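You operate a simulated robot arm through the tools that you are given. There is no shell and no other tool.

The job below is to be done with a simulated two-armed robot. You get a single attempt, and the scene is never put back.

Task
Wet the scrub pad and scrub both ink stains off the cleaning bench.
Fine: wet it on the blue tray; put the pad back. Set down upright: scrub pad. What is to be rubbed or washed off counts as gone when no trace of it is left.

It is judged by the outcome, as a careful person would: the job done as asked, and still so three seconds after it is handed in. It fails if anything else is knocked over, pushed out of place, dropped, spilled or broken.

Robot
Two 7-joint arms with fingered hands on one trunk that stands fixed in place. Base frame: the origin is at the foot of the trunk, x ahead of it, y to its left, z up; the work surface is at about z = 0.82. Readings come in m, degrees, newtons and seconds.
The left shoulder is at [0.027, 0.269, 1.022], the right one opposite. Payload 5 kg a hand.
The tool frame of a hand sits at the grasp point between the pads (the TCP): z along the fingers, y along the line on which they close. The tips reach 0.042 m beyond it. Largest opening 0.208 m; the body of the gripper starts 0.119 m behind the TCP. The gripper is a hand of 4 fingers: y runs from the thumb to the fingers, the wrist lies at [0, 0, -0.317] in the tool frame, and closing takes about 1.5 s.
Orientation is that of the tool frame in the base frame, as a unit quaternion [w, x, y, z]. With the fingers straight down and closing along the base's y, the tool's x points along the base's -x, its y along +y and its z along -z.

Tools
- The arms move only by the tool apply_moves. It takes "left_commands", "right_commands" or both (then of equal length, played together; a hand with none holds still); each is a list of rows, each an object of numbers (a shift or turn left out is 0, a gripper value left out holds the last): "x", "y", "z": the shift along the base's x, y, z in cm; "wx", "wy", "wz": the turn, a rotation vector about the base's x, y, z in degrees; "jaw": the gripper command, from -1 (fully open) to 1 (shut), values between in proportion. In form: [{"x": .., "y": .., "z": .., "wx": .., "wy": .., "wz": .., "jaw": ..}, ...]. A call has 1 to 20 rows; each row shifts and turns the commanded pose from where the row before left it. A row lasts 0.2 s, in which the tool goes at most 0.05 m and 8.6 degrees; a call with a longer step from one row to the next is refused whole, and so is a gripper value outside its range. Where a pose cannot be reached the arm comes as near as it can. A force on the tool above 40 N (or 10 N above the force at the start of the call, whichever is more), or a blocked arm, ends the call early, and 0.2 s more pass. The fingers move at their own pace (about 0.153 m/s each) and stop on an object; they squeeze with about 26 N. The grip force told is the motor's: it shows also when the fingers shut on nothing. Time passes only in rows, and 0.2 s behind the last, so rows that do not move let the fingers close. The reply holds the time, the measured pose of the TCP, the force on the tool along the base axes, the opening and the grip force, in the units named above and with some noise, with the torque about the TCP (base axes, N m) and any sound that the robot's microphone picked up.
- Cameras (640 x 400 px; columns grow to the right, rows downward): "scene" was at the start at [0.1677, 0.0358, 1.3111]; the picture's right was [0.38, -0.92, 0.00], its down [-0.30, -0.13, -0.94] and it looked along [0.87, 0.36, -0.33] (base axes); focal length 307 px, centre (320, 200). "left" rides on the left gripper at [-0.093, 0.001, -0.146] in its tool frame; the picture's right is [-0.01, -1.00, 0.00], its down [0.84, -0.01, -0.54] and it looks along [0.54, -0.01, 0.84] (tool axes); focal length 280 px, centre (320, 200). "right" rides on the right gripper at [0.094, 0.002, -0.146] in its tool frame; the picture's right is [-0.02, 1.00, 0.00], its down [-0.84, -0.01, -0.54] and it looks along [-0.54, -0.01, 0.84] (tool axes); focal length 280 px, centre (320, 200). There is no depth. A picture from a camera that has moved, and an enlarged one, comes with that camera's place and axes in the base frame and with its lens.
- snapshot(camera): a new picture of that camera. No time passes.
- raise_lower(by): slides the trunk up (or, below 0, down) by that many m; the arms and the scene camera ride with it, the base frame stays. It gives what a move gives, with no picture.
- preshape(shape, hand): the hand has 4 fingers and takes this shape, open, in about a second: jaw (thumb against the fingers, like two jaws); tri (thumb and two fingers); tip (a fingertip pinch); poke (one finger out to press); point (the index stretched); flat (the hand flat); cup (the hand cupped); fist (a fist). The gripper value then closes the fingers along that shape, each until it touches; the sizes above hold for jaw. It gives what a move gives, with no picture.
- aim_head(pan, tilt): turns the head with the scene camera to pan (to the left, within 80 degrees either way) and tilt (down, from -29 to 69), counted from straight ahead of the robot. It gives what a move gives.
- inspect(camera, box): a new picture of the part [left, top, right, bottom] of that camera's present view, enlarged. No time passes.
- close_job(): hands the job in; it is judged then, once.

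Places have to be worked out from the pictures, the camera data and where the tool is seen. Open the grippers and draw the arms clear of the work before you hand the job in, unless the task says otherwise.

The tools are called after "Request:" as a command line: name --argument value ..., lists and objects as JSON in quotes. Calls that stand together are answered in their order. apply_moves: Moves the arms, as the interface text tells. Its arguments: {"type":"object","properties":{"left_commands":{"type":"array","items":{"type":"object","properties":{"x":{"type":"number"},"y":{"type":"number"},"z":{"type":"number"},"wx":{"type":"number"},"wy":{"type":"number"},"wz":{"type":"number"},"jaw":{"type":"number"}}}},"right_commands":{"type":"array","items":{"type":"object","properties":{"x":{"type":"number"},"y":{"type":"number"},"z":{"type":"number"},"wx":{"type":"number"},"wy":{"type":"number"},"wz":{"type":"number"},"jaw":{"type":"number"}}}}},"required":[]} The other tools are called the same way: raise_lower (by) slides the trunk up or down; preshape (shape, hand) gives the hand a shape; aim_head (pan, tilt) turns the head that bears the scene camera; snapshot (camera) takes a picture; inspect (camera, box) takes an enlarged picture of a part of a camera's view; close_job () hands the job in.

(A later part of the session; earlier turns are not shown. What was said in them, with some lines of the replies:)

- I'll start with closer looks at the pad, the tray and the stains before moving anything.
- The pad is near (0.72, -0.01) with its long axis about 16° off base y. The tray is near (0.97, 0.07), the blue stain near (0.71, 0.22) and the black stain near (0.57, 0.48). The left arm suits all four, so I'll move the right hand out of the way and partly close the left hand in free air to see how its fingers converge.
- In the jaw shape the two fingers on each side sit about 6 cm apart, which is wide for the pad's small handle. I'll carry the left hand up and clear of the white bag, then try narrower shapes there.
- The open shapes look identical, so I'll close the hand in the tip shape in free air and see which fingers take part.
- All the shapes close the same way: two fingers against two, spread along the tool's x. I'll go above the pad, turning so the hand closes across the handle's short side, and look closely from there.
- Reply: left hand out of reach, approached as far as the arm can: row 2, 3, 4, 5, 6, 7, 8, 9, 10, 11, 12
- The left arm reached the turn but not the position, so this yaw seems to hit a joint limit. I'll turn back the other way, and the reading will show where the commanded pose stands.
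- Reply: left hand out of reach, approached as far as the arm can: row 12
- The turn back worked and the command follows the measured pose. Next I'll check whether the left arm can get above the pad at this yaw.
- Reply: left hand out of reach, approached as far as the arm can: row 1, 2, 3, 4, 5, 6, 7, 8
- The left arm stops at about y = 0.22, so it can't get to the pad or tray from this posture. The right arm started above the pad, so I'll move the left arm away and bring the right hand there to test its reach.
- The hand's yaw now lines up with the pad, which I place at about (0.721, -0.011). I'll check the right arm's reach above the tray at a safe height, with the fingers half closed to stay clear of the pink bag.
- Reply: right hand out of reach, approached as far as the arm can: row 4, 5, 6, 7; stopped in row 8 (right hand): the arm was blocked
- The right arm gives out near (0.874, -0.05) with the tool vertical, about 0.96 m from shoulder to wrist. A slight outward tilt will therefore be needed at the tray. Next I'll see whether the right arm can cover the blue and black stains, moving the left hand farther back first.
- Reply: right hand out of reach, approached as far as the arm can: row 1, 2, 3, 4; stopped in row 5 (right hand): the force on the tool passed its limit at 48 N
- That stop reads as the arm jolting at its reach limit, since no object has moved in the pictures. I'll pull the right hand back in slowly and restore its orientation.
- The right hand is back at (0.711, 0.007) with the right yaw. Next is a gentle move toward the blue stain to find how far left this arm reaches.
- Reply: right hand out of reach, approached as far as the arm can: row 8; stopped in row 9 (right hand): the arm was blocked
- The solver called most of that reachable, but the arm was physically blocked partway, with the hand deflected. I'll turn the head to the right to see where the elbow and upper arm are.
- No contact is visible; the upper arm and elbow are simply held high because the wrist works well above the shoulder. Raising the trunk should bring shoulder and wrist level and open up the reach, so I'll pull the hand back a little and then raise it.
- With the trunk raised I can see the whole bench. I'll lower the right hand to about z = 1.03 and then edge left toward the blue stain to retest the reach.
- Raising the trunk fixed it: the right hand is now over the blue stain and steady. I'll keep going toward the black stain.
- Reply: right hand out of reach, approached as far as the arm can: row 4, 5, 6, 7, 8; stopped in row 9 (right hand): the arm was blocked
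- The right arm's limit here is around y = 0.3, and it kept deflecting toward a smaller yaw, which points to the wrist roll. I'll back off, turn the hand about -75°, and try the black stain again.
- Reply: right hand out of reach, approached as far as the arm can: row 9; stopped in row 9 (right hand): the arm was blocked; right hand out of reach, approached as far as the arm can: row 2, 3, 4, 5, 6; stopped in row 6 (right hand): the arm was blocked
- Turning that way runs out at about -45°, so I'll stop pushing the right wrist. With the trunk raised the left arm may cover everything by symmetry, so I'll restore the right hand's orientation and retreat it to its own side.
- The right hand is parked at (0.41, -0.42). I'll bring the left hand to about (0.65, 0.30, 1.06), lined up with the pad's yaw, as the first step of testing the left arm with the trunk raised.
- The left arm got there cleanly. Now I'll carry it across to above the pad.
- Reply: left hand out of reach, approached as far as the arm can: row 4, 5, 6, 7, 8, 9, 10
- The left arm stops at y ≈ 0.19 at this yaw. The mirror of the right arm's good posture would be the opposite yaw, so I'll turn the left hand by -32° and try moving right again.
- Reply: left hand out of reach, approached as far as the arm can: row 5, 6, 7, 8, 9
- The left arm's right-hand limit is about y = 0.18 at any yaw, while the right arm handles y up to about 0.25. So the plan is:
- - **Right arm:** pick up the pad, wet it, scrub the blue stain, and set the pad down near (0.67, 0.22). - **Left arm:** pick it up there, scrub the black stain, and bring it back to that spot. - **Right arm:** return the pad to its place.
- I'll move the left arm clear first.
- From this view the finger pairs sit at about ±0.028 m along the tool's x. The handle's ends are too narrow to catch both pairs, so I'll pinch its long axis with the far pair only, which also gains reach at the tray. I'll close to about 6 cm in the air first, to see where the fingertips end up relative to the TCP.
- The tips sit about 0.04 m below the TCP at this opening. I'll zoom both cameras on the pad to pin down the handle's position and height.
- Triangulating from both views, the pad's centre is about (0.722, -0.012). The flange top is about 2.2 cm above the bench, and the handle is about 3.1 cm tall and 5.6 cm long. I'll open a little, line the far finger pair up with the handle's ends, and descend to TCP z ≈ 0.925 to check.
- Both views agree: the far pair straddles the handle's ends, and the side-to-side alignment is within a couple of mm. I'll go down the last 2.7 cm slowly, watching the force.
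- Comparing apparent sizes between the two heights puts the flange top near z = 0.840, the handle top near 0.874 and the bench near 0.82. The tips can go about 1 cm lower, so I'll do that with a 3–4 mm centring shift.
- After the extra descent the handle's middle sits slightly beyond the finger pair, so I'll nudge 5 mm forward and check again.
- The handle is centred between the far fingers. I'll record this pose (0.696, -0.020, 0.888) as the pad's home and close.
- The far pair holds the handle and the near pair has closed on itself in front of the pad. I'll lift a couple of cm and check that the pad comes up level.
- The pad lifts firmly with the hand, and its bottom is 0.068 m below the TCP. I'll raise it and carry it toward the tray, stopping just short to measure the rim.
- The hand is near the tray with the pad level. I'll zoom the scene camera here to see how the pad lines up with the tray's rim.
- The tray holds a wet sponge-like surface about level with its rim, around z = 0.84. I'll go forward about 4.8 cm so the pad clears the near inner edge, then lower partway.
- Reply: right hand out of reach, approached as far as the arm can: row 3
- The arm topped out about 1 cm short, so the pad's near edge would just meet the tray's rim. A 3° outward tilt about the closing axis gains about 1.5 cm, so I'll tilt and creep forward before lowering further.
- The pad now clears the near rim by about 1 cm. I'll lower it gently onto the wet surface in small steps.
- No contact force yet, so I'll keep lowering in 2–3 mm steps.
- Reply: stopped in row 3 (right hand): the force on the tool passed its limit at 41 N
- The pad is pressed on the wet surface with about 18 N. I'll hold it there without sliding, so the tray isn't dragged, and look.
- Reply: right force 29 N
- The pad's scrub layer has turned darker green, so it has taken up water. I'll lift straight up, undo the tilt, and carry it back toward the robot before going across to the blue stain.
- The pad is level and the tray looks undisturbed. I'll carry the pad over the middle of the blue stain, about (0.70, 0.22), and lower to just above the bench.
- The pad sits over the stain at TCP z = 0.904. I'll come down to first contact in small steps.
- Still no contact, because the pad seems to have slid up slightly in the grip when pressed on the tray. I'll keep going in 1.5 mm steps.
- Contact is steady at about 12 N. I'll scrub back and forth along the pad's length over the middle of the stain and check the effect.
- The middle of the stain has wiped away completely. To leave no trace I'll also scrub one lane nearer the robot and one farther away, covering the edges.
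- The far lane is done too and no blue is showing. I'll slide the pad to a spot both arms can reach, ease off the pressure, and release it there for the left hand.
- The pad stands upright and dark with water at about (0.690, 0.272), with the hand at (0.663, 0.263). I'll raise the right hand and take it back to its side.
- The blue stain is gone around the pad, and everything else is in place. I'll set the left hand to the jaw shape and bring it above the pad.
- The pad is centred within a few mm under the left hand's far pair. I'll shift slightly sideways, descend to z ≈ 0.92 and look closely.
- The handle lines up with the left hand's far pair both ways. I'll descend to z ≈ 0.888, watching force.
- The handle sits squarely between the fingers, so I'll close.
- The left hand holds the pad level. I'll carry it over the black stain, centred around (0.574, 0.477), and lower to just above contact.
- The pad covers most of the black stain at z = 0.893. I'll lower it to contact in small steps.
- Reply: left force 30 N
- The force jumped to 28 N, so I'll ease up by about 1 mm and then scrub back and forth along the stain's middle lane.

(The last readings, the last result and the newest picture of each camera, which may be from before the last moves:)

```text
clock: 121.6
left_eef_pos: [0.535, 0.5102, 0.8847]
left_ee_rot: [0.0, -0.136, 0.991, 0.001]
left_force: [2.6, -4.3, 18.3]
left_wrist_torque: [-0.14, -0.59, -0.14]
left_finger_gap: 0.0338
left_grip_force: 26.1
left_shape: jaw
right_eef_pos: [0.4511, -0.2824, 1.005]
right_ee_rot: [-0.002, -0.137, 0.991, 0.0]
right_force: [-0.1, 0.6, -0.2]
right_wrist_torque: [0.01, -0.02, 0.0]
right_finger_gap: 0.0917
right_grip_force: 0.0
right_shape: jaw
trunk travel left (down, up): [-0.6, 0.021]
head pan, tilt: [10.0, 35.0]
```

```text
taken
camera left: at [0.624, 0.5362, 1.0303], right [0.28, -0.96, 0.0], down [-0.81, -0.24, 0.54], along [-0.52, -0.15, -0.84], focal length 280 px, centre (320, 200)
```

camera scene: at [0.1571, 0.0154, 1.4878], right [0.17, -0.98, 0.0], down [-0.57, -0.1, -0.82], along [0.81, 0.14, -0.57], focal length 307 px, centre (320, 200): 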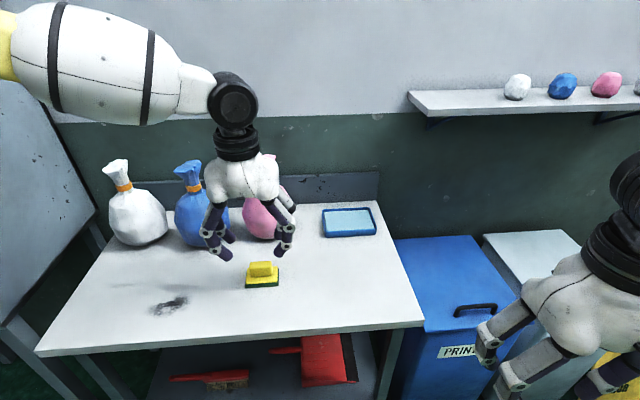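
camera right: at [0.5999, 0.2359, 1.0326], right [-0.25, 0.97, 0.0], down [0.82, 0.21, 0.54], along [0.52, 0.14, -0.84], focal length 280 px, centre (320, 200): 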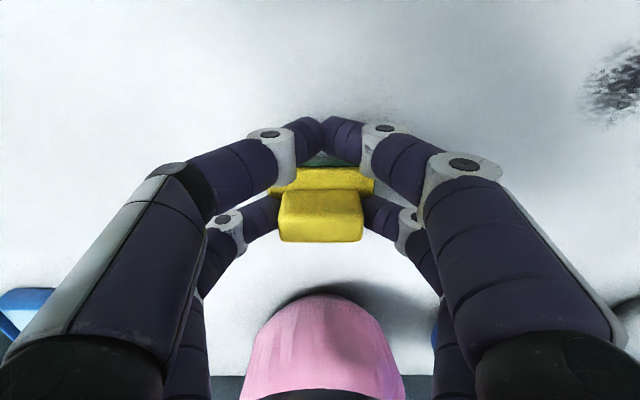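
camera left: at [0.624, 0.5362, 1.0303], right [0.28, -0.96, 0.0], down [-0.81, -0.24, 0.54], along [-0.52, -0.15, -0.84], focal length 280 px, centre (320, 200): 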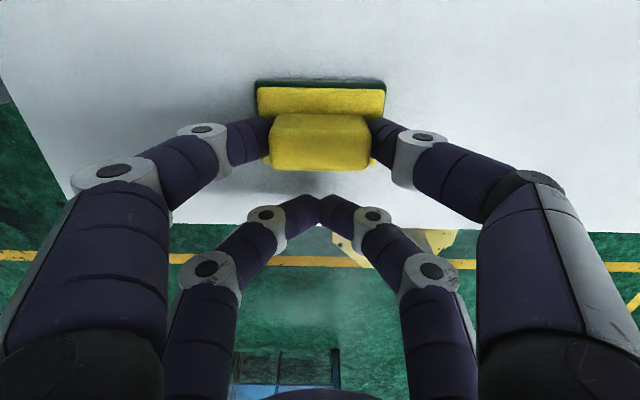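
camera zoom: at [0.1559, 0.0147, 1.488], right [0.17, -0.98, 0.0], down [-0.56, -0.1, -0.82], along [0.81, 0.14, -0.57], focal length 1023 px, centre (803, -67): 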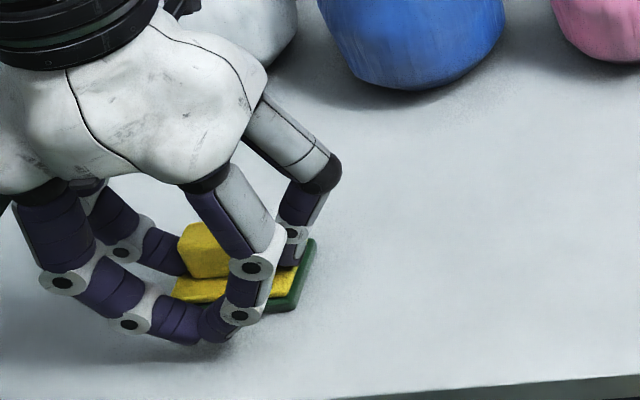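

The black is nearly all gone already. I'll scrub the nearer and farther lanes as well so nothing is left at the edges.

Request:
apply_moves --left_commands '[{"z": 0.05}, {"x": -1.2, "y": -0.34}, {"x": -1.2, "y": -0.34}, {"x": 0.41, "y": -1.44}, {"x": 0.41, "y": -1.44}, {"x": 0.41, "y": -1.44}, {"x": 0.41, "y": -1.44}, {"x": 0.41, "y": -1.44}, {"x": 0.41, "y": -1.44}, {"x": 1.2, "y": 0.34}, {"x": 1.2, "y": 0.34}, {"x": 1.2, "y": 0.34}, {"x": 1.2, "y": 0.34}, {"x": -0.41, "y": 1.44}, {"x": -0.41, "y": 1.44}, {"x": -0.41, "y": 1.44}, {"x": -0.41, "y": 1.44}, {"x": -0.41, "y": 1.44}, {"x": -0.41, "y": 1.44}, {}]'

Request:
inspect --camera "scene" --box '[110, 220, 240, 340]'

Request:
snapshot --camera "left"

```text
clock: 125.8
left_eef_pos: [0.5586, 0.5154, 0.8828]
left_ee_rot: [0.001, -0.136, 0.991, 0.001]
left_force: [2.3, -4.1, 17.2]
left_wrist_torque: [0.01, -0.6, -0.16]
left_finger_gap: 0.0332
left_grip_force: 26.5
left_shape: jaw
right_eef_pos: [0.4513, -0.2827, 1.006]
right_ee_rot: [-0.002, -0.138, 0.99, 0.001]
right_force: [-0.9, -0.6, -0.4]
right_wrist_torque: [-0.02, -0.02, 0.04]
right_finger_gap: 0.0912
right_grip_force: 0.1
right_shape: jaw
trunk travel left (down, up): [-0.6, 0.021]
head pan, tilt: [10.0, 35.0]
```

```text
3.33 times, centred on (175, 280) of scene
camera zoom: at [0.1559, 0.0147, 1.4881], right [0.17, -0.98, 0.0], down [-0.56, -0.1, -0.82], along [0.81, 0.14, -0.57], focal length 1023 px, centre (803, -67)
```

zoom: 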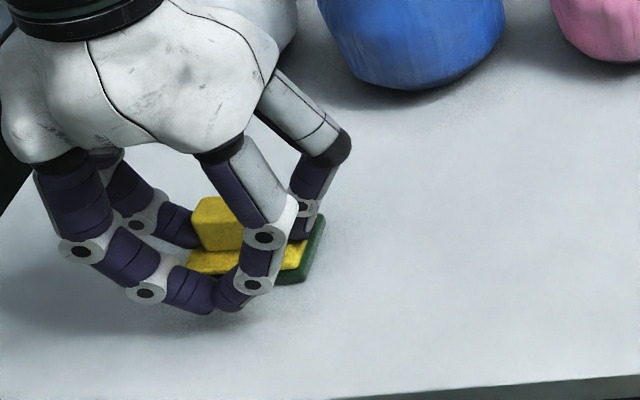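

```text
taken
camera left: at [0.6475, 0.5425, 1.0305], right [0.28, -0.96, 0.0], down [-0.81, -0.24, 0.54], along [-0.52, -0.15, -0.84], focal length 280 px, centre (320, 200)
```

left: 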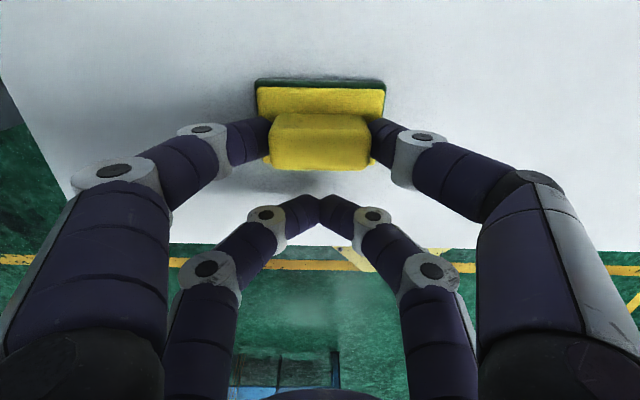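

Nothing black shows around the pad. I'll lift and carry the pad back toward the hand-off spot, leaving the stain area open to inspect.

Request:
apply_moves --left_commands '[{"z": 0.5}, {"z": 1.5}, {"z": 2}, {"x": 1.0, "y": -2.5}, {"x": 1.0, "y": -2.5}, {"x": 1.0, "y": -2.5}, {"x": 1.1, "y": -2.5}, {"x": 1.1, "y": -2.5}, {"x": 1.1, "y": -2.5}, {"x": 1.1, "y": -2.5}, {"x": 1.0, "y": -2.5}, {"x": 1.0, "y": -2.5}, {"x": 0.9, "y": -2.8}, {}, {}]'

Request:
inspect --camera "scene" --box '[100, 240, 260, 350]'

Request:
snapshot --camera "left"

Request:
snapshot --camera "scene"

```text
clock: 129.0
left_eef_pos: [0.6599, 0.2639, 0.925]
left_ee_rot: [0.0, -0.135, 0.991, 0.0]
left_force: [0.4, -0.7, -2.3]
left_wrist_torque: [0.0, 0.08, -0.02]
left_finger_gap: 0.0332
left_grip_force: 26.5
left_shape: jaw
right_eef_pos: [0.454, -0.2839, 1.0051]
right_ee_rot: [-0.002, -0.138, 0.99, 0.001]
right_force: [1.3, -0.2, 0.7]
right_wrist_torque: [-0.02, -0.01, 0.0]
right_finger_gap: 0.0913
right_grip_force: 0.0
right_shape: jaw
trunk travel left (down, up): [-0.6, 0.021]
head pan, tilt: [10.0, 35.0]
```

```text
3.64 times, centred on (180, 295) of scene
camera zoom: at [0.1568, 0.0155, 1.4878], right [0.17, -0.98, 0.0], down [-0.57, -0.1, -0.82], along [0.81, 0.14, -0.57], focal length 1116 px, centre (829, -146)
```

zoom: 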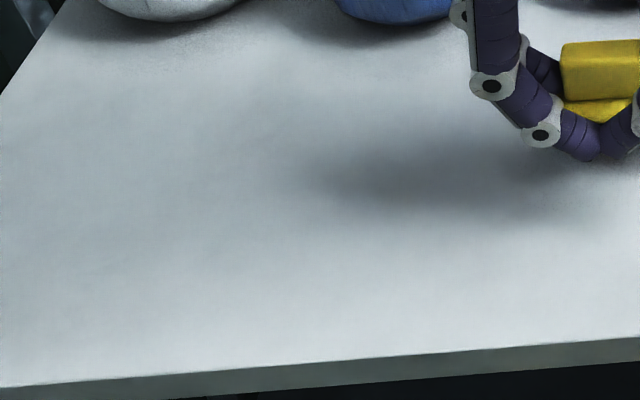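

```text
taken
camera left: at [0.7496, 0.2904, 1.0701], right [0.28, -0.96, 0.0], down [-0.81, -0.24, 0.54], along [-0.52, -0.15, -0.84], focal length 280 px, centre (320, 200)
```

left: 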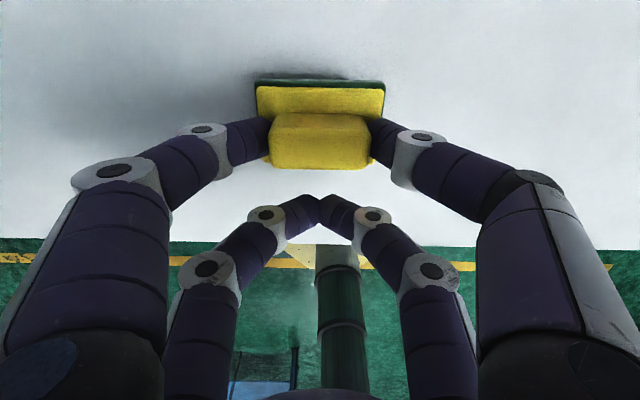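

```text
taken
camera scene: at [0.1568, 0.0155, 1.4878], right [0.17, -0.98, 0.0], down [-0.57, -0.1, -0.82], along [0.81, 0.14, -0.57], focal length 307 px, centre (320, 200)
```

scene: 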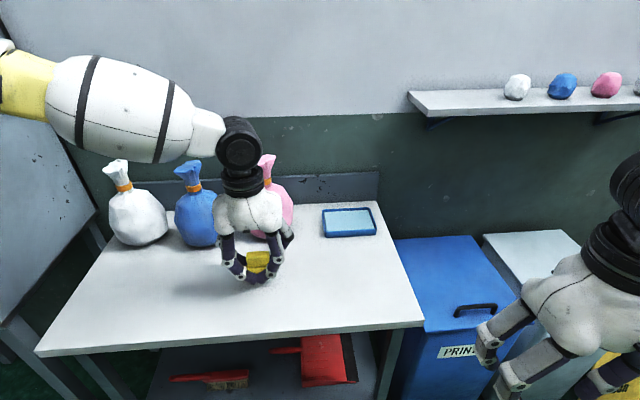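

The black stain is completely gone. I'll set the pad down at the hand-off spot for the right hand.

Request:
apply_moves --left_commands '[{"z": -1.2}, {"z": -1.2}, {"z": -1.0}, {"z": -0.4}, {}, {}]'

Request:
apply_moves --left_commands '[{"z": -0.15}, {}, {}]'

```text
clock: 130.4
left_eef_pos: [0.6605, 0.2627, 0.8864]
left_ee_rot: [0.0, -0.135, 0.991, 0.0]
left_force: [-0.2, -0.1, -0.2]
left_wrist_torque: [0.02, 0.02, 0.01]
left_finger_gap: 0.0331
left_grip_force: 25.9
left_shape: jaw
right_eef_pos: [0.4527, -0.2822, 1.0056]
right_ee_rot: [-0.003, -0.138, 0.99, 0.0]
right_force: [-0.4, -0.5, -0.6]
right_wrist_torque: [-0.01, 0.0, 0.01]
right_finger_gap: 0.0912
right_grip_force: 0.0
right_shape: jaw
trunk travel left (down, up): [-0.6, 0.021]
head pan, tilt: [10.0, 35.0]
```

```text
clock: 131.2
left_eef_pos: [0.6594, 0.2622, 0.8845]
left_ee_rot: [0.0, -0.136, 0.991, 0.001]
left_force: [-0.1, -0.2, 3.5]
left_wrist_torque: [0.04, -0.12, 0.02]
left_finger_gap: 0.0329
left_grip_force: 26.1
left_shape: jaw
right_eef_pos: [0.4521, -0.2818, 1.0059]
right_ee_rot: [-0.002, -0.137, 0.991, 0.001]
right_force: [-0.3, 0.2, -0.9]
right_wrist_torque: [0.03, 0.01, -0.03]
right_finger_gap: 0.091
right_grip_force: 0.1
right_shape: jaw
trunk travel left (down, up): [-0.6, 0.021]
head pan, tilt: [10.0, 35.0]
```

The pad is resting on the bench with light contact, so I'll open the fingers and then raise the left hand.

Request:
apply_moves --left_commands '[{"jaw": 0.5}, {"jaw": 0.3}, {"jaw": 0.1}, {}, {}, {}]'

Request:
apply_moves --left_commands '[{"z": 1}, {"z": 2}, {"z": 3}, {"z": 3}, {"z": 2, "y": 1}, {"x": -1.5, "y": 3.5, "z": 1.5}, {"x": -2.6, "y": 3.5, "z": 1.5}, {"x": -2.6, "y": 3.5, "z": 1.5}, {"x": -2.6, "y": 3.5, "z": 1.5}, {"x": -2.6, "y": 3.5, "z": 1.5}, {"x": -2.6, "y": 3.5, "z": 1.5}, {"x": -2.6, "y": 3.5, "z": 1.5}, {"x": -2.6, "y": 3.5, "z": 1.5}, {"x": -2.6, "y": 3.5, "z": 1.5}, {"x": -2.6, "y": 3.5, "z": 1}, {}]'

Request:
snapshot --camera "scene"

Request:
inspect --camera "scene" --box '[220, 220, 340, 310]'

```text
clock: 132.6
left_eef_pos: [0.659, 0.2632, 0.8861]
left_ee_rot: [-0.001, -0.136, 0.991, 0.0]
left_force: [-0.7, -0.6, 0.5]
left_wrist_torque: [0.02, -0.01, 0.02]
left_finger_gap: 0.0931
left_grip_force: 0.0
left_shape: jaw
right_eef_pos: [0.4521, -0.283, 1.0062]
right_ee_rot: [-0.002, -0.138, 0.99, 0.001]
right_force: [-0.3, 0.4, -0.6]
right_wrist_torque: [0.01, -0.02, 0.04]
right_finger_gap: 0.0913
right_grip_force: 0.1
right_shape: jaw
trunk travel left (down, up): [-0.6, 0.021]
head pan, tilt: [10.0, 35.0]
```

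```text
clock: 136.0
left_eef_pos: [0.4122, 0.6205, 1.1453]
left_ee_rot: [0.001, -0.136, 0.991, 0.001]
left_force: [-0.2, -0.9, 0.6]
left_wrist_torque: [0.03, 0.02, -0.01]
left_finger_gap: 0.0933
left_grip_force: 0.1
left_shape: jaw
right_eef_pos: [0.4527, -0.2829, 1.0045]
right_ee_rot: [-0.002, -0.138, 0.99, 0.0]
right_force: [0.5, -0.4, -0.5]
right_wrist_torque: [0.09, 0.04, -0.04]
right_finger_gap: 0.0915
right_grip_force: 0.1
right_shape: jaw
trunk travel left (down, up): [-0.6, 0.021]
head pan, tilt: [10.0, 35.0]
```

```text
taken
camera scene: at [0.157, 0.0151, 1.4878], right [0.17, -0.98, 0.0], down [-0.57, -0.1, -0.82], along [0.81, 0.14, -0.57], focal length 307 px, centre (320, 200)
```

scene: 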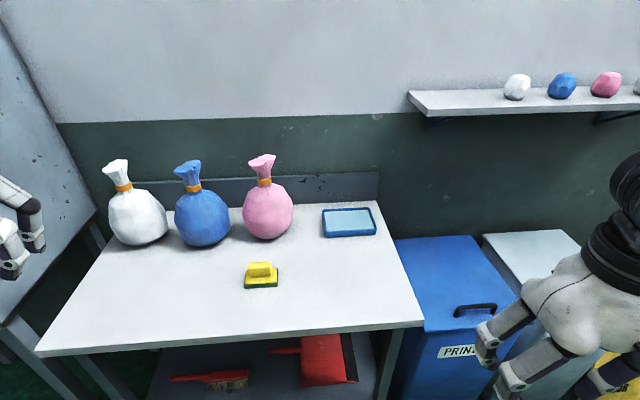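

```text
4.44 times, centred on (280, 265) of scene
camera zoom: at [0.157, 0.0151, 1.4878], right [0.17, -0.98, 0.0], down [-0.57, -0.1, -0.82], along [0.81, 0.14, -0.57], focal length 1364 px, centre (498, -89)
```

zoom: 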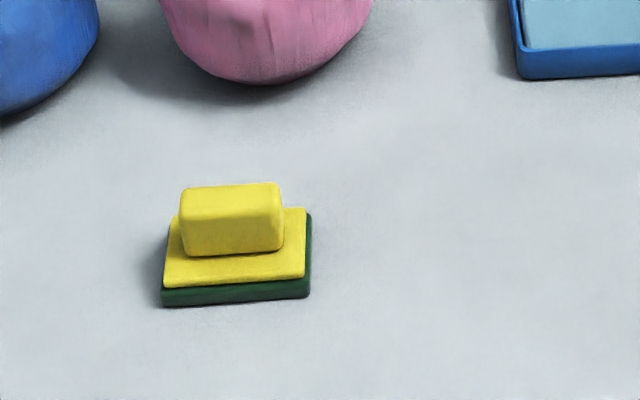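

The bench is clean around the pad, and the left hand is clear. I'll bring the right hand back over the pad, expecting its grasp pose at about (0.661, 0.264).

Request:
apply_moves --right_commands '[{"x": 1.5, "y": 3.0}, {"x": 1.5, "y": 4.0}, {"x": 1.5, "y": 4.0}, {"x": 1.5, "y": 4.0}, {"x": 1.5, "y": 4.0}, {"x": 1.5, "y": 4.0}, {"x": 1.5, "y": 4.0}, {"x": 1.5, "y": 4.0}, {"x": 1.5, "y": 4.0}, {"x": 1.5, "y": 4.0}, {"x": 1.5, "y": 4.0}, {"x": 1.5, "y": 4.0}, {"x": 1.5, "y": 4.0}, {"x": 1.38, "y": 3.69}, {}, {"z": -2.5}, {"z": -2.5}, {"z": -2.5}, {}, {}]'

Request:
inspect --camera "right" --box '[200, 100, 440, 260]'

Request:
snapshot --camera "scene"

```text
clock: 140.2
left_eef_pos: [0.412, 0.6196, 1.1442]
left_ee_rot: [0.0, -0.136, 0.991, 0.0]
left_force: [-0.6, -0.1, -0.3]
left_wrist_torque: [-0.03, 0.01, -0.02]
left_finger_gap: 0.0933
left_grip_force: 0.1
left_shape: jaw
right_eef_pos: [0.6624, 0.265, 0.9306]
right_ee_rot: [-0.002, -0.136, 0.991, 0.001]
right_force: [0.6, 0.7, -0.4]
right_wrist_torque: [-0.03, 0.05, -0.01]
right_finger_gap: 0.0915
right_grip_force: 0.1
right_shape: jaw
trunk travel left (down, up): [-0.6, 0.021]
head pan, tilt: [10.0, 35.0]
```

```text
2.50 times, centred on (320, 180) of right
camera zoom: at [0.5733, 0.2413, 1.0789], right [-0.26, 0.97, 0.0], down [0.82, 0.22, 0.54], along [0.52, 0.14, -0.84], focal length 701 px, centre (320, 250)
```

zoom: 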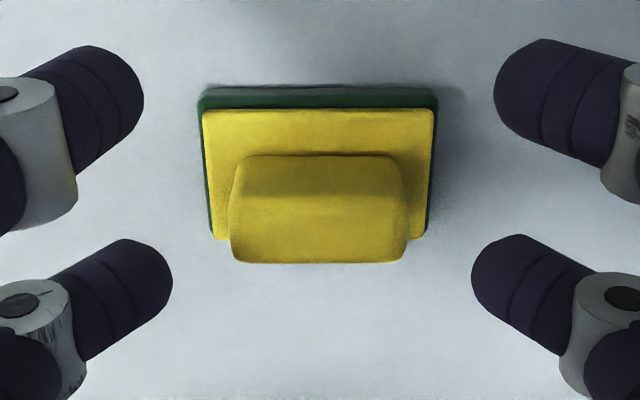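

```text
taken
camera scene: at [0.1568, 0.016, 1.4878], right [0.17, -0.98, 0.0], down [-0.57, -0.1, -0.82], along [0.81, 0.14, -0.57], focal length 307 px, centre (320, 200)
```

scene: 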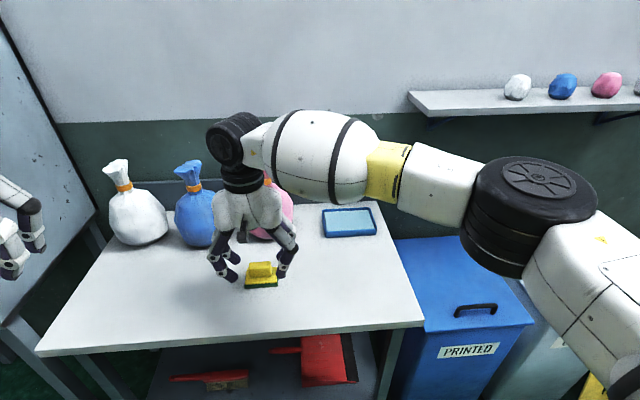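

The alignment holds, with the handle centred sideways. I'll go down to the earlier grasp height and check.

Request:
apply_moves --right_commands '[{"z": -1.2}, {"z": -1.2}, {"z": -1.0}, {"z": -0.8}, {}, {}]'

Request:
inspect --camera "right" --box '[200, 100, 440, 260]'

```text
clock: 141.6
left_eef_pos: [0.4115, 0.6202, 1.1446]
left_ee_rot: [0.0, -0.136, 0.991, 0.0]
left_force: [0.4, 0.1, 0.1]
left_wrist_torque: [0.01, 0.03, 0.01]
left_finger_gap: 0.0934
left_grip_force: 0.0
left_shape: jaw
right_eef_pos: [0.6591, 0.2638, 0.8883]
right_ee_rot: [-0.002, -0.138, 0.99, 0.001]
right_force: [-0.2, -0.6, 0.4]
right_wrist_torque: [-0.02, 0.01, 0.03]
right_finger_gap: 0.0913
right_grip_force: 0.0
right_shape: jaw
trunk travel left (down, up): [-0.6, 0.021]
head pan, tilt: [10.0, 35.0]
```

```text
2.50 times, centred on (320, 180) of right
camera zoom: at [0.5711, 0.2401, 1.0361], right [-0.26, 0.97, 0.0], down [0.82, 0.22, 0.54], along [0.52, 0.14, -0.84], focal length 701 px, centre (320, 250)
```

zoom: 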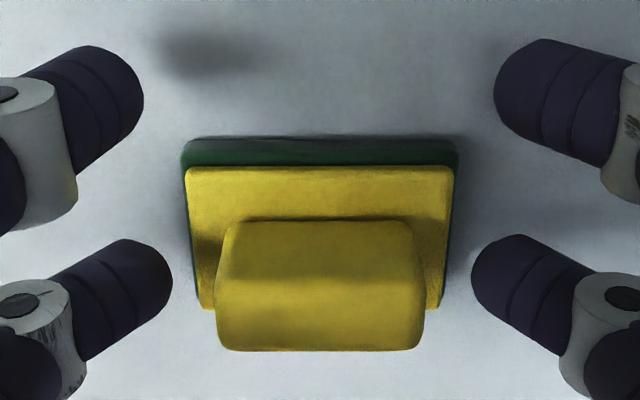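

This is nearly the same relative pose as at home, about 1 mm farther along. I'll close, lift a few cm, and check.

Request:
apply_moves --right_commands '[{"jaw": 0.4}, {"jaw": 0.5}, {"jaw": 0.7}, {"jaw": 1}, {"jaw": 1}, {"jaw": 1}, {"jaw": 1}, {"z": 0.6}, {"z": 1}, {"z": 1.2}, {"z": 1.2}, {}, {}]'

Request:
snapshot --camera "right"

Request:
inspect --camera "scene" --box '[200, 190, 320, 300]'

```text
clock: 144.4
left_eef_pos: [0.4115, 0.6204, 1.1442]
left_ee_rot: [0.0, -0.136, 0.991, 0.0]
left_force: [-0.5, 0.2, 0.0]
left_wrist_torque: [-0.04, 0.01, 0.02]
left_finger_gap: 0.0937
left_grip_force: 0.1
left_shape: jaw
right_eef_pos: [0.6623, 0.2635, 0.9295]
right_ee_rot: [-0.001, -0.137, 0.991, 0.0]
right_force: [-0.3, -0.9, -0.3]
right_wrist_torque: [-0.01, 0.03, 0.02]
right_finger_gap: 0.0096
right_grip_force: 25.9
right_shape: jaw
trunk travel left (down, up): [-0.6, 0.021]
head pan, tilt: [10.0, 35.0]
```

```text
taken
camera right: at [0.5732, 0.2398, 1.0768], right [-0.26, 0.97, 0.0], down [0.82, 0.22, 0.54], along [0.52, 0.14, -0.84], focal length 280 px, centre (320, 200)
```

right: 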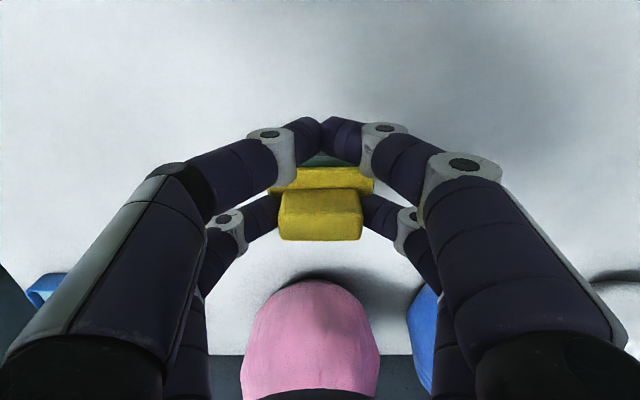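

```text
3.64 times, centred on (260, 245) of scene
camera zoom: at [0.1565, 0.0156, 1.4879], right [0.17, -0.98, 0.0], down [-0.56, -0.1, -0.82], along [0.81, 0.14, -0.57], focal length 1116 px, centre (538, 36)
```

zoom: 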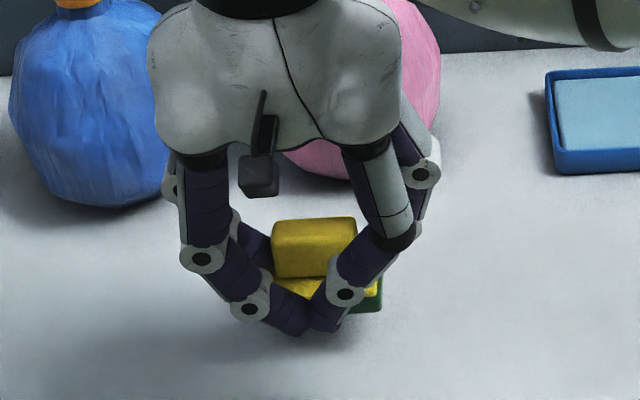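

The pad is held firmly. I'll carry it back to its original place, hand pose (0.6955, -0.021), and lower it to just above the bench.

Request:
apply_moves --right_commands '[{"x": 0.3, "y": -2.0}, {"x": 0.3, "y": -2.7}, {"x": 0.3, "y": -2.7}, {"x": 0.3, "y": -2.7}, {"x": 0.3, "y": -2.7}, {"x": 0.3, "y": -2.7}, {"x": 0.3, "y": -2.7}, {"x": 0.3, "y": -2.7}, {"x": 0.3, "y": -2.7}, {"x": 0.3, "y": -2.7}, {"x": 0.3, "y": -2.15}, {}, {}, {"z": -1.2}, {"z": -1.2}, {"z": -1.0}, {}, {}]'

Request:
snapshot --camera "scene"

```text
clock: 148.2
left_eef_pos: [0.4119, 0.6193, 1.1443]
left_ee_rot: [0.0, -0.136, 0.991, 0.0]
left_force: [-0.4, 0.1, -0.2]
left_wrist_torque: [0.05, 0.01, 0.0]
left_finger_gap: 0.0932
left_grip_force: 0.0
left_shape: jaw
right_eef_pos: [0.695, -0.0189, 0.8948]
right_ee_rot: [-0.002, -0.138, 0.99, 0.001]
right_force: [0.7, 0.4, -1.7]
right_wrist_torque: [-0.01, 0.06, 0.02]
right_finger_gap: 0.0098
right_grip_force: 26.4
right_shape: jaw
trunk travel left (down, up): [-0.6, 0.021]
head pan, tilt: [10.0, 35.0]
```

```text
taken
camera scene: at [0.1567, 0.0156, 1.4879], right [0.17, -0.98, 0.0], down [-0.56, -0.1, -0.82], along [0.81, 0.14, -0.57], focal length 307 px, centre (320, 200)
```

scene: 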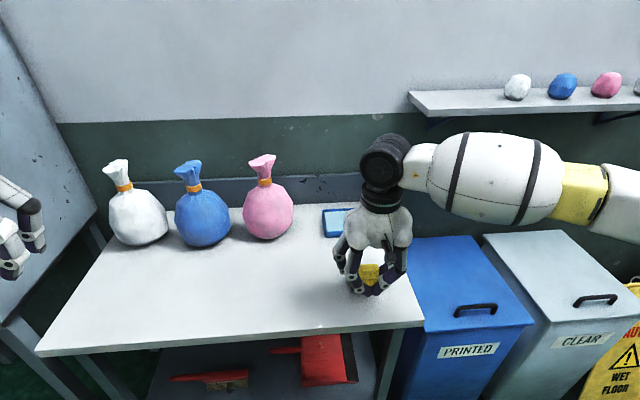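

The hand is 2 mm off in y, so I'll correct that and lower to light contact.

Request:
apply_moves --right_commands '[{"x": 0.05, "y": -0.2}, {"z": -0.4}, {"z": -0.25}, {}, {}]'

Request:
apply_moves --right_commands '[{"z": -0.1}, {}, {}]'

```text
clock: 149.4
left_eef_pos: [0.4121, 0.6188, 1.1442]
left_ee_rot: [0.0, -0.136, 0.991, 0.0]
left_force: [-0.1, 0.5, -0.4]
left_wrist_torque: [0.0, -0.01, -0.02]
left_finger_gap: 0.0931
left_grip_force: 0.1
left_shape: jaw
right_eef_pos: [0.6943, -0.0226, 0.8898]
right_ee_rot: [-0.002, -0.137, 0.991, 0.001]
right_force: [0.4, 0.1, -0.5]
right_wrist_torque: [0.0, 0.02, -0.02]
right_finger_gap: 0.0098
right_grip_force: 26.1
right_shape: jaw
trunk travel left (down, up): [-0.6, 0.021]
head pan, tilt: [10.0, 35.0]
```

```text
clock: 150.2
left_eef_pos: [0.4126, 0.62, 1.1446]
left_ee_rot: [0.0, -0.135, 0.991, -0.001]
left_force: [-0.8, 0.8, -0.1]
left_wrist_torque: [0.01, -0.01, -0.01]
left_finger_gap: 0.0935
left_grip_force: 0.1
left_shape: jaw
right_eef_pos: [0.6956, -0.0212, 0.8887]
right_ee_rot: [-0.002, -0.138, 0.99, 0.001]
right_force: [1.2, -0.3, -1.3]
right_wrist_torque: [0.01, 0.0, 0.02]
right_finger_gap: 0.0097
right_grip_force: 25.8
right_shape: jaw
trunk travel left (down, up): [-0.6, 0.021]
head pan, tilt: [10.0, 35.0]
```

No contact yet, so I'll keep going in 1 mm steps.

Request:
apply_moves --right_commands '[{"z": -0.1}, {}, {}]'

Request:
apply_moves --right_commands '[{"z": -0.08}, {}, {}]'

```text
clock: 151.0
left_eef_pos: [0.412, 0.6206, 1.1433]
left_ee_rot: [0.0, -0.136, 0.991, 0.0]
left_force: [0.7, -0.4, -0.5]
left_wrist_torque: [0.01, 0.0, 0.04]
left_finger_gap: 0.0935
left_grip_force: 0.0
left_shape: jaw
right_eef_pos: [0.6969, -0.0219, 0.8878]
right_ee_rot: [-0.002, -0.137, 0.991, 0.0]
right_force: [0.5, 0.0, 1.1]
right_wrist_torque: [0.04, -0.04, 0.01]
right_finger_gap: 0.0098
right_grip_force: 26.2
right_shape: jaw
trunk travel left (down, up): [-0.6, 0.021]
head pan, tilt: [10.0, 35.0]
```

```text
clock: 151.8
left_eef_pos: [0.4115, 0.6188, 1.1445]
left_ee_rot: [-0.001, -0.136, 0.991, 0.0]
left_force: [0.8, 0.1, 0.4]
left_wrist_torque: [0.0, -0.03, 0.0]
left_finger_gap: 0.0934
left_grip_force: 0.0
left_shape: jaw
right_eef_pos: [0.6957, -0.0218, 0.8874]
right_ee_rot: [0.0, -0.137, 0.991, 0.001]
right_force: [2.8, -0.3, 7.3]
right_wrist_torque: [0.04, -0.29, -0.02]
right_finger_gap: 0.0098
right_grip_force: 25.9
right_shape: jaw
trunk travel left (down, up): [-0.6, 0.021]
head pan, tilt: [10.0, 35.0]
```

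The pad is on the bench at 7 N, and its hand pose matches home within 1 mm. I'll open, then lift straight up.

Request:
apply_moves --right_commands '[{"z": 0.08}, {"jaw": 0.5}, {"jaw": 0.3}, {"jaw": 0.1}, {}, {}, {}]'

Request:
apply_moves --right_commands '[{"z": 1}, {"z": 2}, {"z": 3}, {"z": 3}, {"z": 3}, {"z": 3}, {"x": -2, "y": -3.5, "z": 1}, {"x": -2.5, "y": -3.5, "z": 1}, {"x": -2.5, "y": -3.5, "z": 1}, {"x": -2.5, "y": -3.5}, {"x": -2.5, "y": -3.5}, {"x": -2.5, "y": -3.5}, {"x": -2.5, "y": -3.5}, {"x": -2.5, "y": -3.5}, {"x": -2.5, "y": -3.5}, {"x": -2.5, "y": -3.5}, {"x": -2.5, "y": -3.5}, {}]'

Request:
snapshot --camera "scene"

Request:
inspect --camera "scene" --box '[340, 255, 396, 300]'

Request:
inspect --camera "scene" --box '[210, 220, 350, 320]'

Request:
inspect --camera "scene" --box '[100, 240, 240, 340]'

```text
clock: 153.4
left_eef_pos: [0.4122, 0.6202, 1.1447]
left_ee_rot: [0.0, -0.136, 0.991, 0.0]
left_force: [-0.8, -0.5, -1.0]
left_wrist_torque: [-0.02, -0.03, 0.02]
left_finger_gap: 0.0935
left_grip_force: 0.0
left_shape: jaw
right_eef_pos: [0.6956, -0.0218, 0.8889]
right_ee_rot: [-0.002, -0.138, 0.99, 0.001]
right_force: [-0.2, -0.4, -1.2]
right_wrist_torque: [-0.01, 0.01, 0.0]
right_finger_gap: 0.0932
right_grip_force: 0.1
right_shape: jaw
trunk travel left (down, up): [-0.6, 0.021]
head pan, tilt: [10.0, 35.0]
```

```text
clock: 157.2
left_eef_pos: [0.412, 0.6207, 1.1439]
left_ee_rot: [0.0, -0.135, 0.991, 0.0]
left_force: [-1.0, 1.0, -0.3]
left_wrist_torque: [-0.08, 0.02, 0.01]
left_finger_gap: 0.0934
left_grip_force: 0.0
left_shape: jaw
right_eef_pos: [0.4254, -0.4073, 1.0707]
right_ee_rot: [-0.002, -0.139, 0.99, 0.0]
right_force: [-0.5, 0.5, -0.1]
right_wrist_torque: [-0.09, 0.05, -0.01]
right_finger_gap: 0.0931
right_grip_force: 0.2
right_shape: jaw
trunk travel left (down, up): [-0.6, 0.021]
head pan, tilt: [10.0, 35.0]
```

```text
taken
camera scene: at [0.1567, 0.0165, 1.4878], right [0.17, -0.98, 0.0], down [-0.57, -0.1, -0.82], along [0.81, 0.14, -0.57], focal length 307 px, centre (320, 200)
```

scene: 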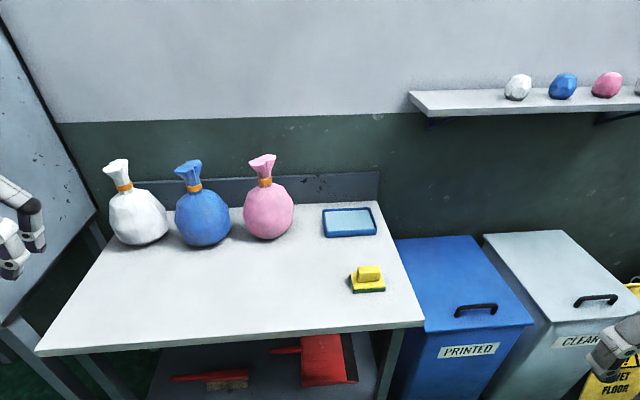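

```text
8.89 times, centred on (368, 278) of scene
camera zoom: at [0.1567, 0.0165, 1.4878], right [0.17, -0.98, 0.0], down [-0.57, -0.1, -0.82], along [0.81, 0.14, -0.57], focal length 2727 px, centre (-107, -489)
```

zoom: 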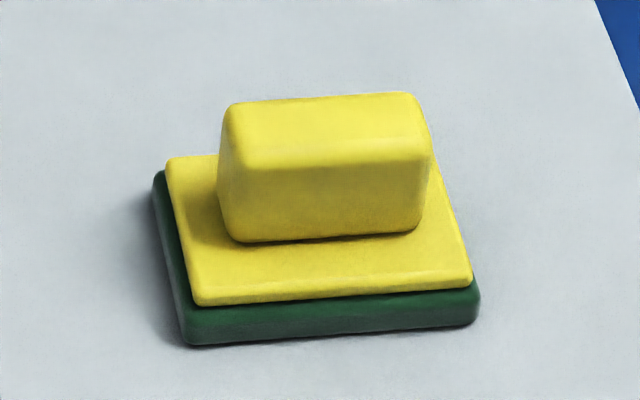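

```text
4.00 times, centred on (280, 270) of scene
camera zoom: at [0.1567, 0.0165, 1.4878], right [0.17, -0.98, 0.0], down [-0.57, -0.1, -0.82], along [0.81, 0.14, -0.57], focal length 1227 px, centre (480, -80)
```

zoom: 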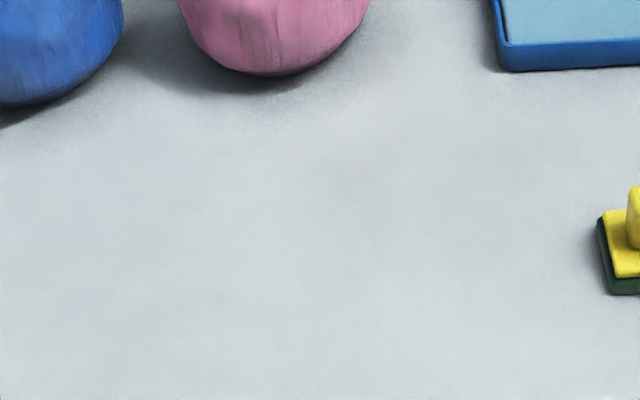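

```text
4.00 times, centred on (170, 290) of scene
camera zoom: at [0.1567, 0.0165, 1.4878], right [0.17, -0.98, 0.0], down [-0.57, -0.1, -0.82], along [0.81, 0.14, -0.57], focal length 1227 px, centre (920, -160)
```

zoom: 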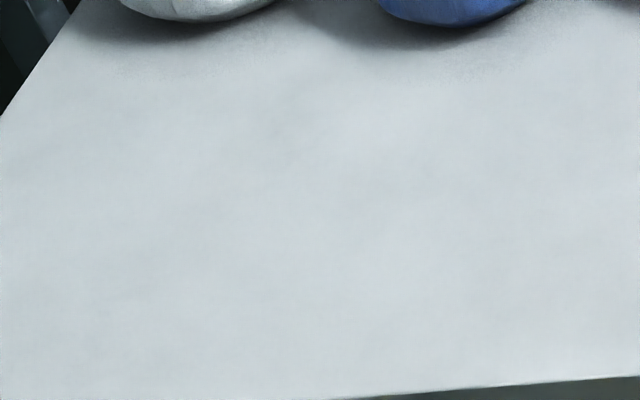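

Both stains are gone without a trace, the wet pad is back within about 1 mm of its place and upright, and the tray and bags haven't moved. I'll open both hands fully and draw the left arm a bit farther back.

Request:
apply_moves --left_commands '[{"x": -2, "z": 2}, {"x": -2, "z": 2}, {"x": -2, "z": 2}, {"x": -2, "z": 2}, {"jaw": -1}, {}, {}, {}, {}, {}]' --right_commands '[{"z": 2}, {"z": 2}, {"z": 2}, {"z": 2}, {"jaw": -1}, {}, {}, {}, {}, {}]'

Request:
snapshot --camera "scene"

```text
clock: 159.4
left_eef_pos: [0.3325, 0.6227, 1.2202]
left_ee_rot: [0.0, -0.136, 0.991, 0.0]
left_force: [0.9, -0.4, 0.3]
left_wrist_torque: [-0.01, -0.02, 0.01]
left_finger_gap: 0.2077
left_grip_force: 0.1
left_shape: jaw
right_eef_pos: [0.424, -0.4082, 1.1461]
right_ee_rot: [-0.002, -0.137, 0.991, 0.001]
right_force: [-0.2, 0.9, -0.1]
right_wrist_torque: [0.0, 0.01, 0.03]
right_finger_gap: 0.2077
right_grip_force: 0.0
right_shape: jaw
trunk travel left (down, up): [-0.6, 0.021]
head pan, tilt: [10.0, 35.0]
```

```text
taken
camera scene: at [0.1565, 0.0155, 1.4879], right [0.17, -0.98, 0.0], down [-0.56, -0.1, -0.82], along [0.81, 0.14, -0.57], focal length 307 px, centre (320, 200)
```

scene: 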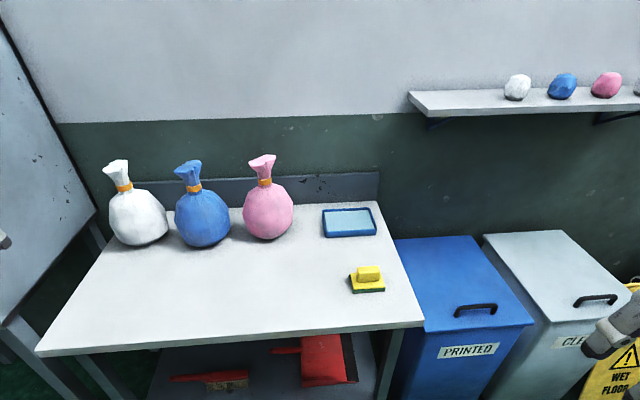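

The bench is clean, the pad is back in place, both hands are open and both arms are clear, so I'm handing the job in.

Request:
close_job

```text
The job is handed in.
```

The job is handed in. Both ink stains are off the bench, with no trace left in the close-up views. I haven't been told the verdict.

- **Pad:** I wetted it on the blue tray. It is back upright, within about 1 mm of where it started.
- **Hand-off:** Neither arm could reach everything. The right arm wetted the pad and scrubbed the blue stain. The left arm scrubbed the black one, and the right arm put the pad back.
- **Everything else:** The tray and the three bags look unmoved in the last picture. Both hands are open and clear of the bench. I raised the trunk 0.2 m for reach and left it there.
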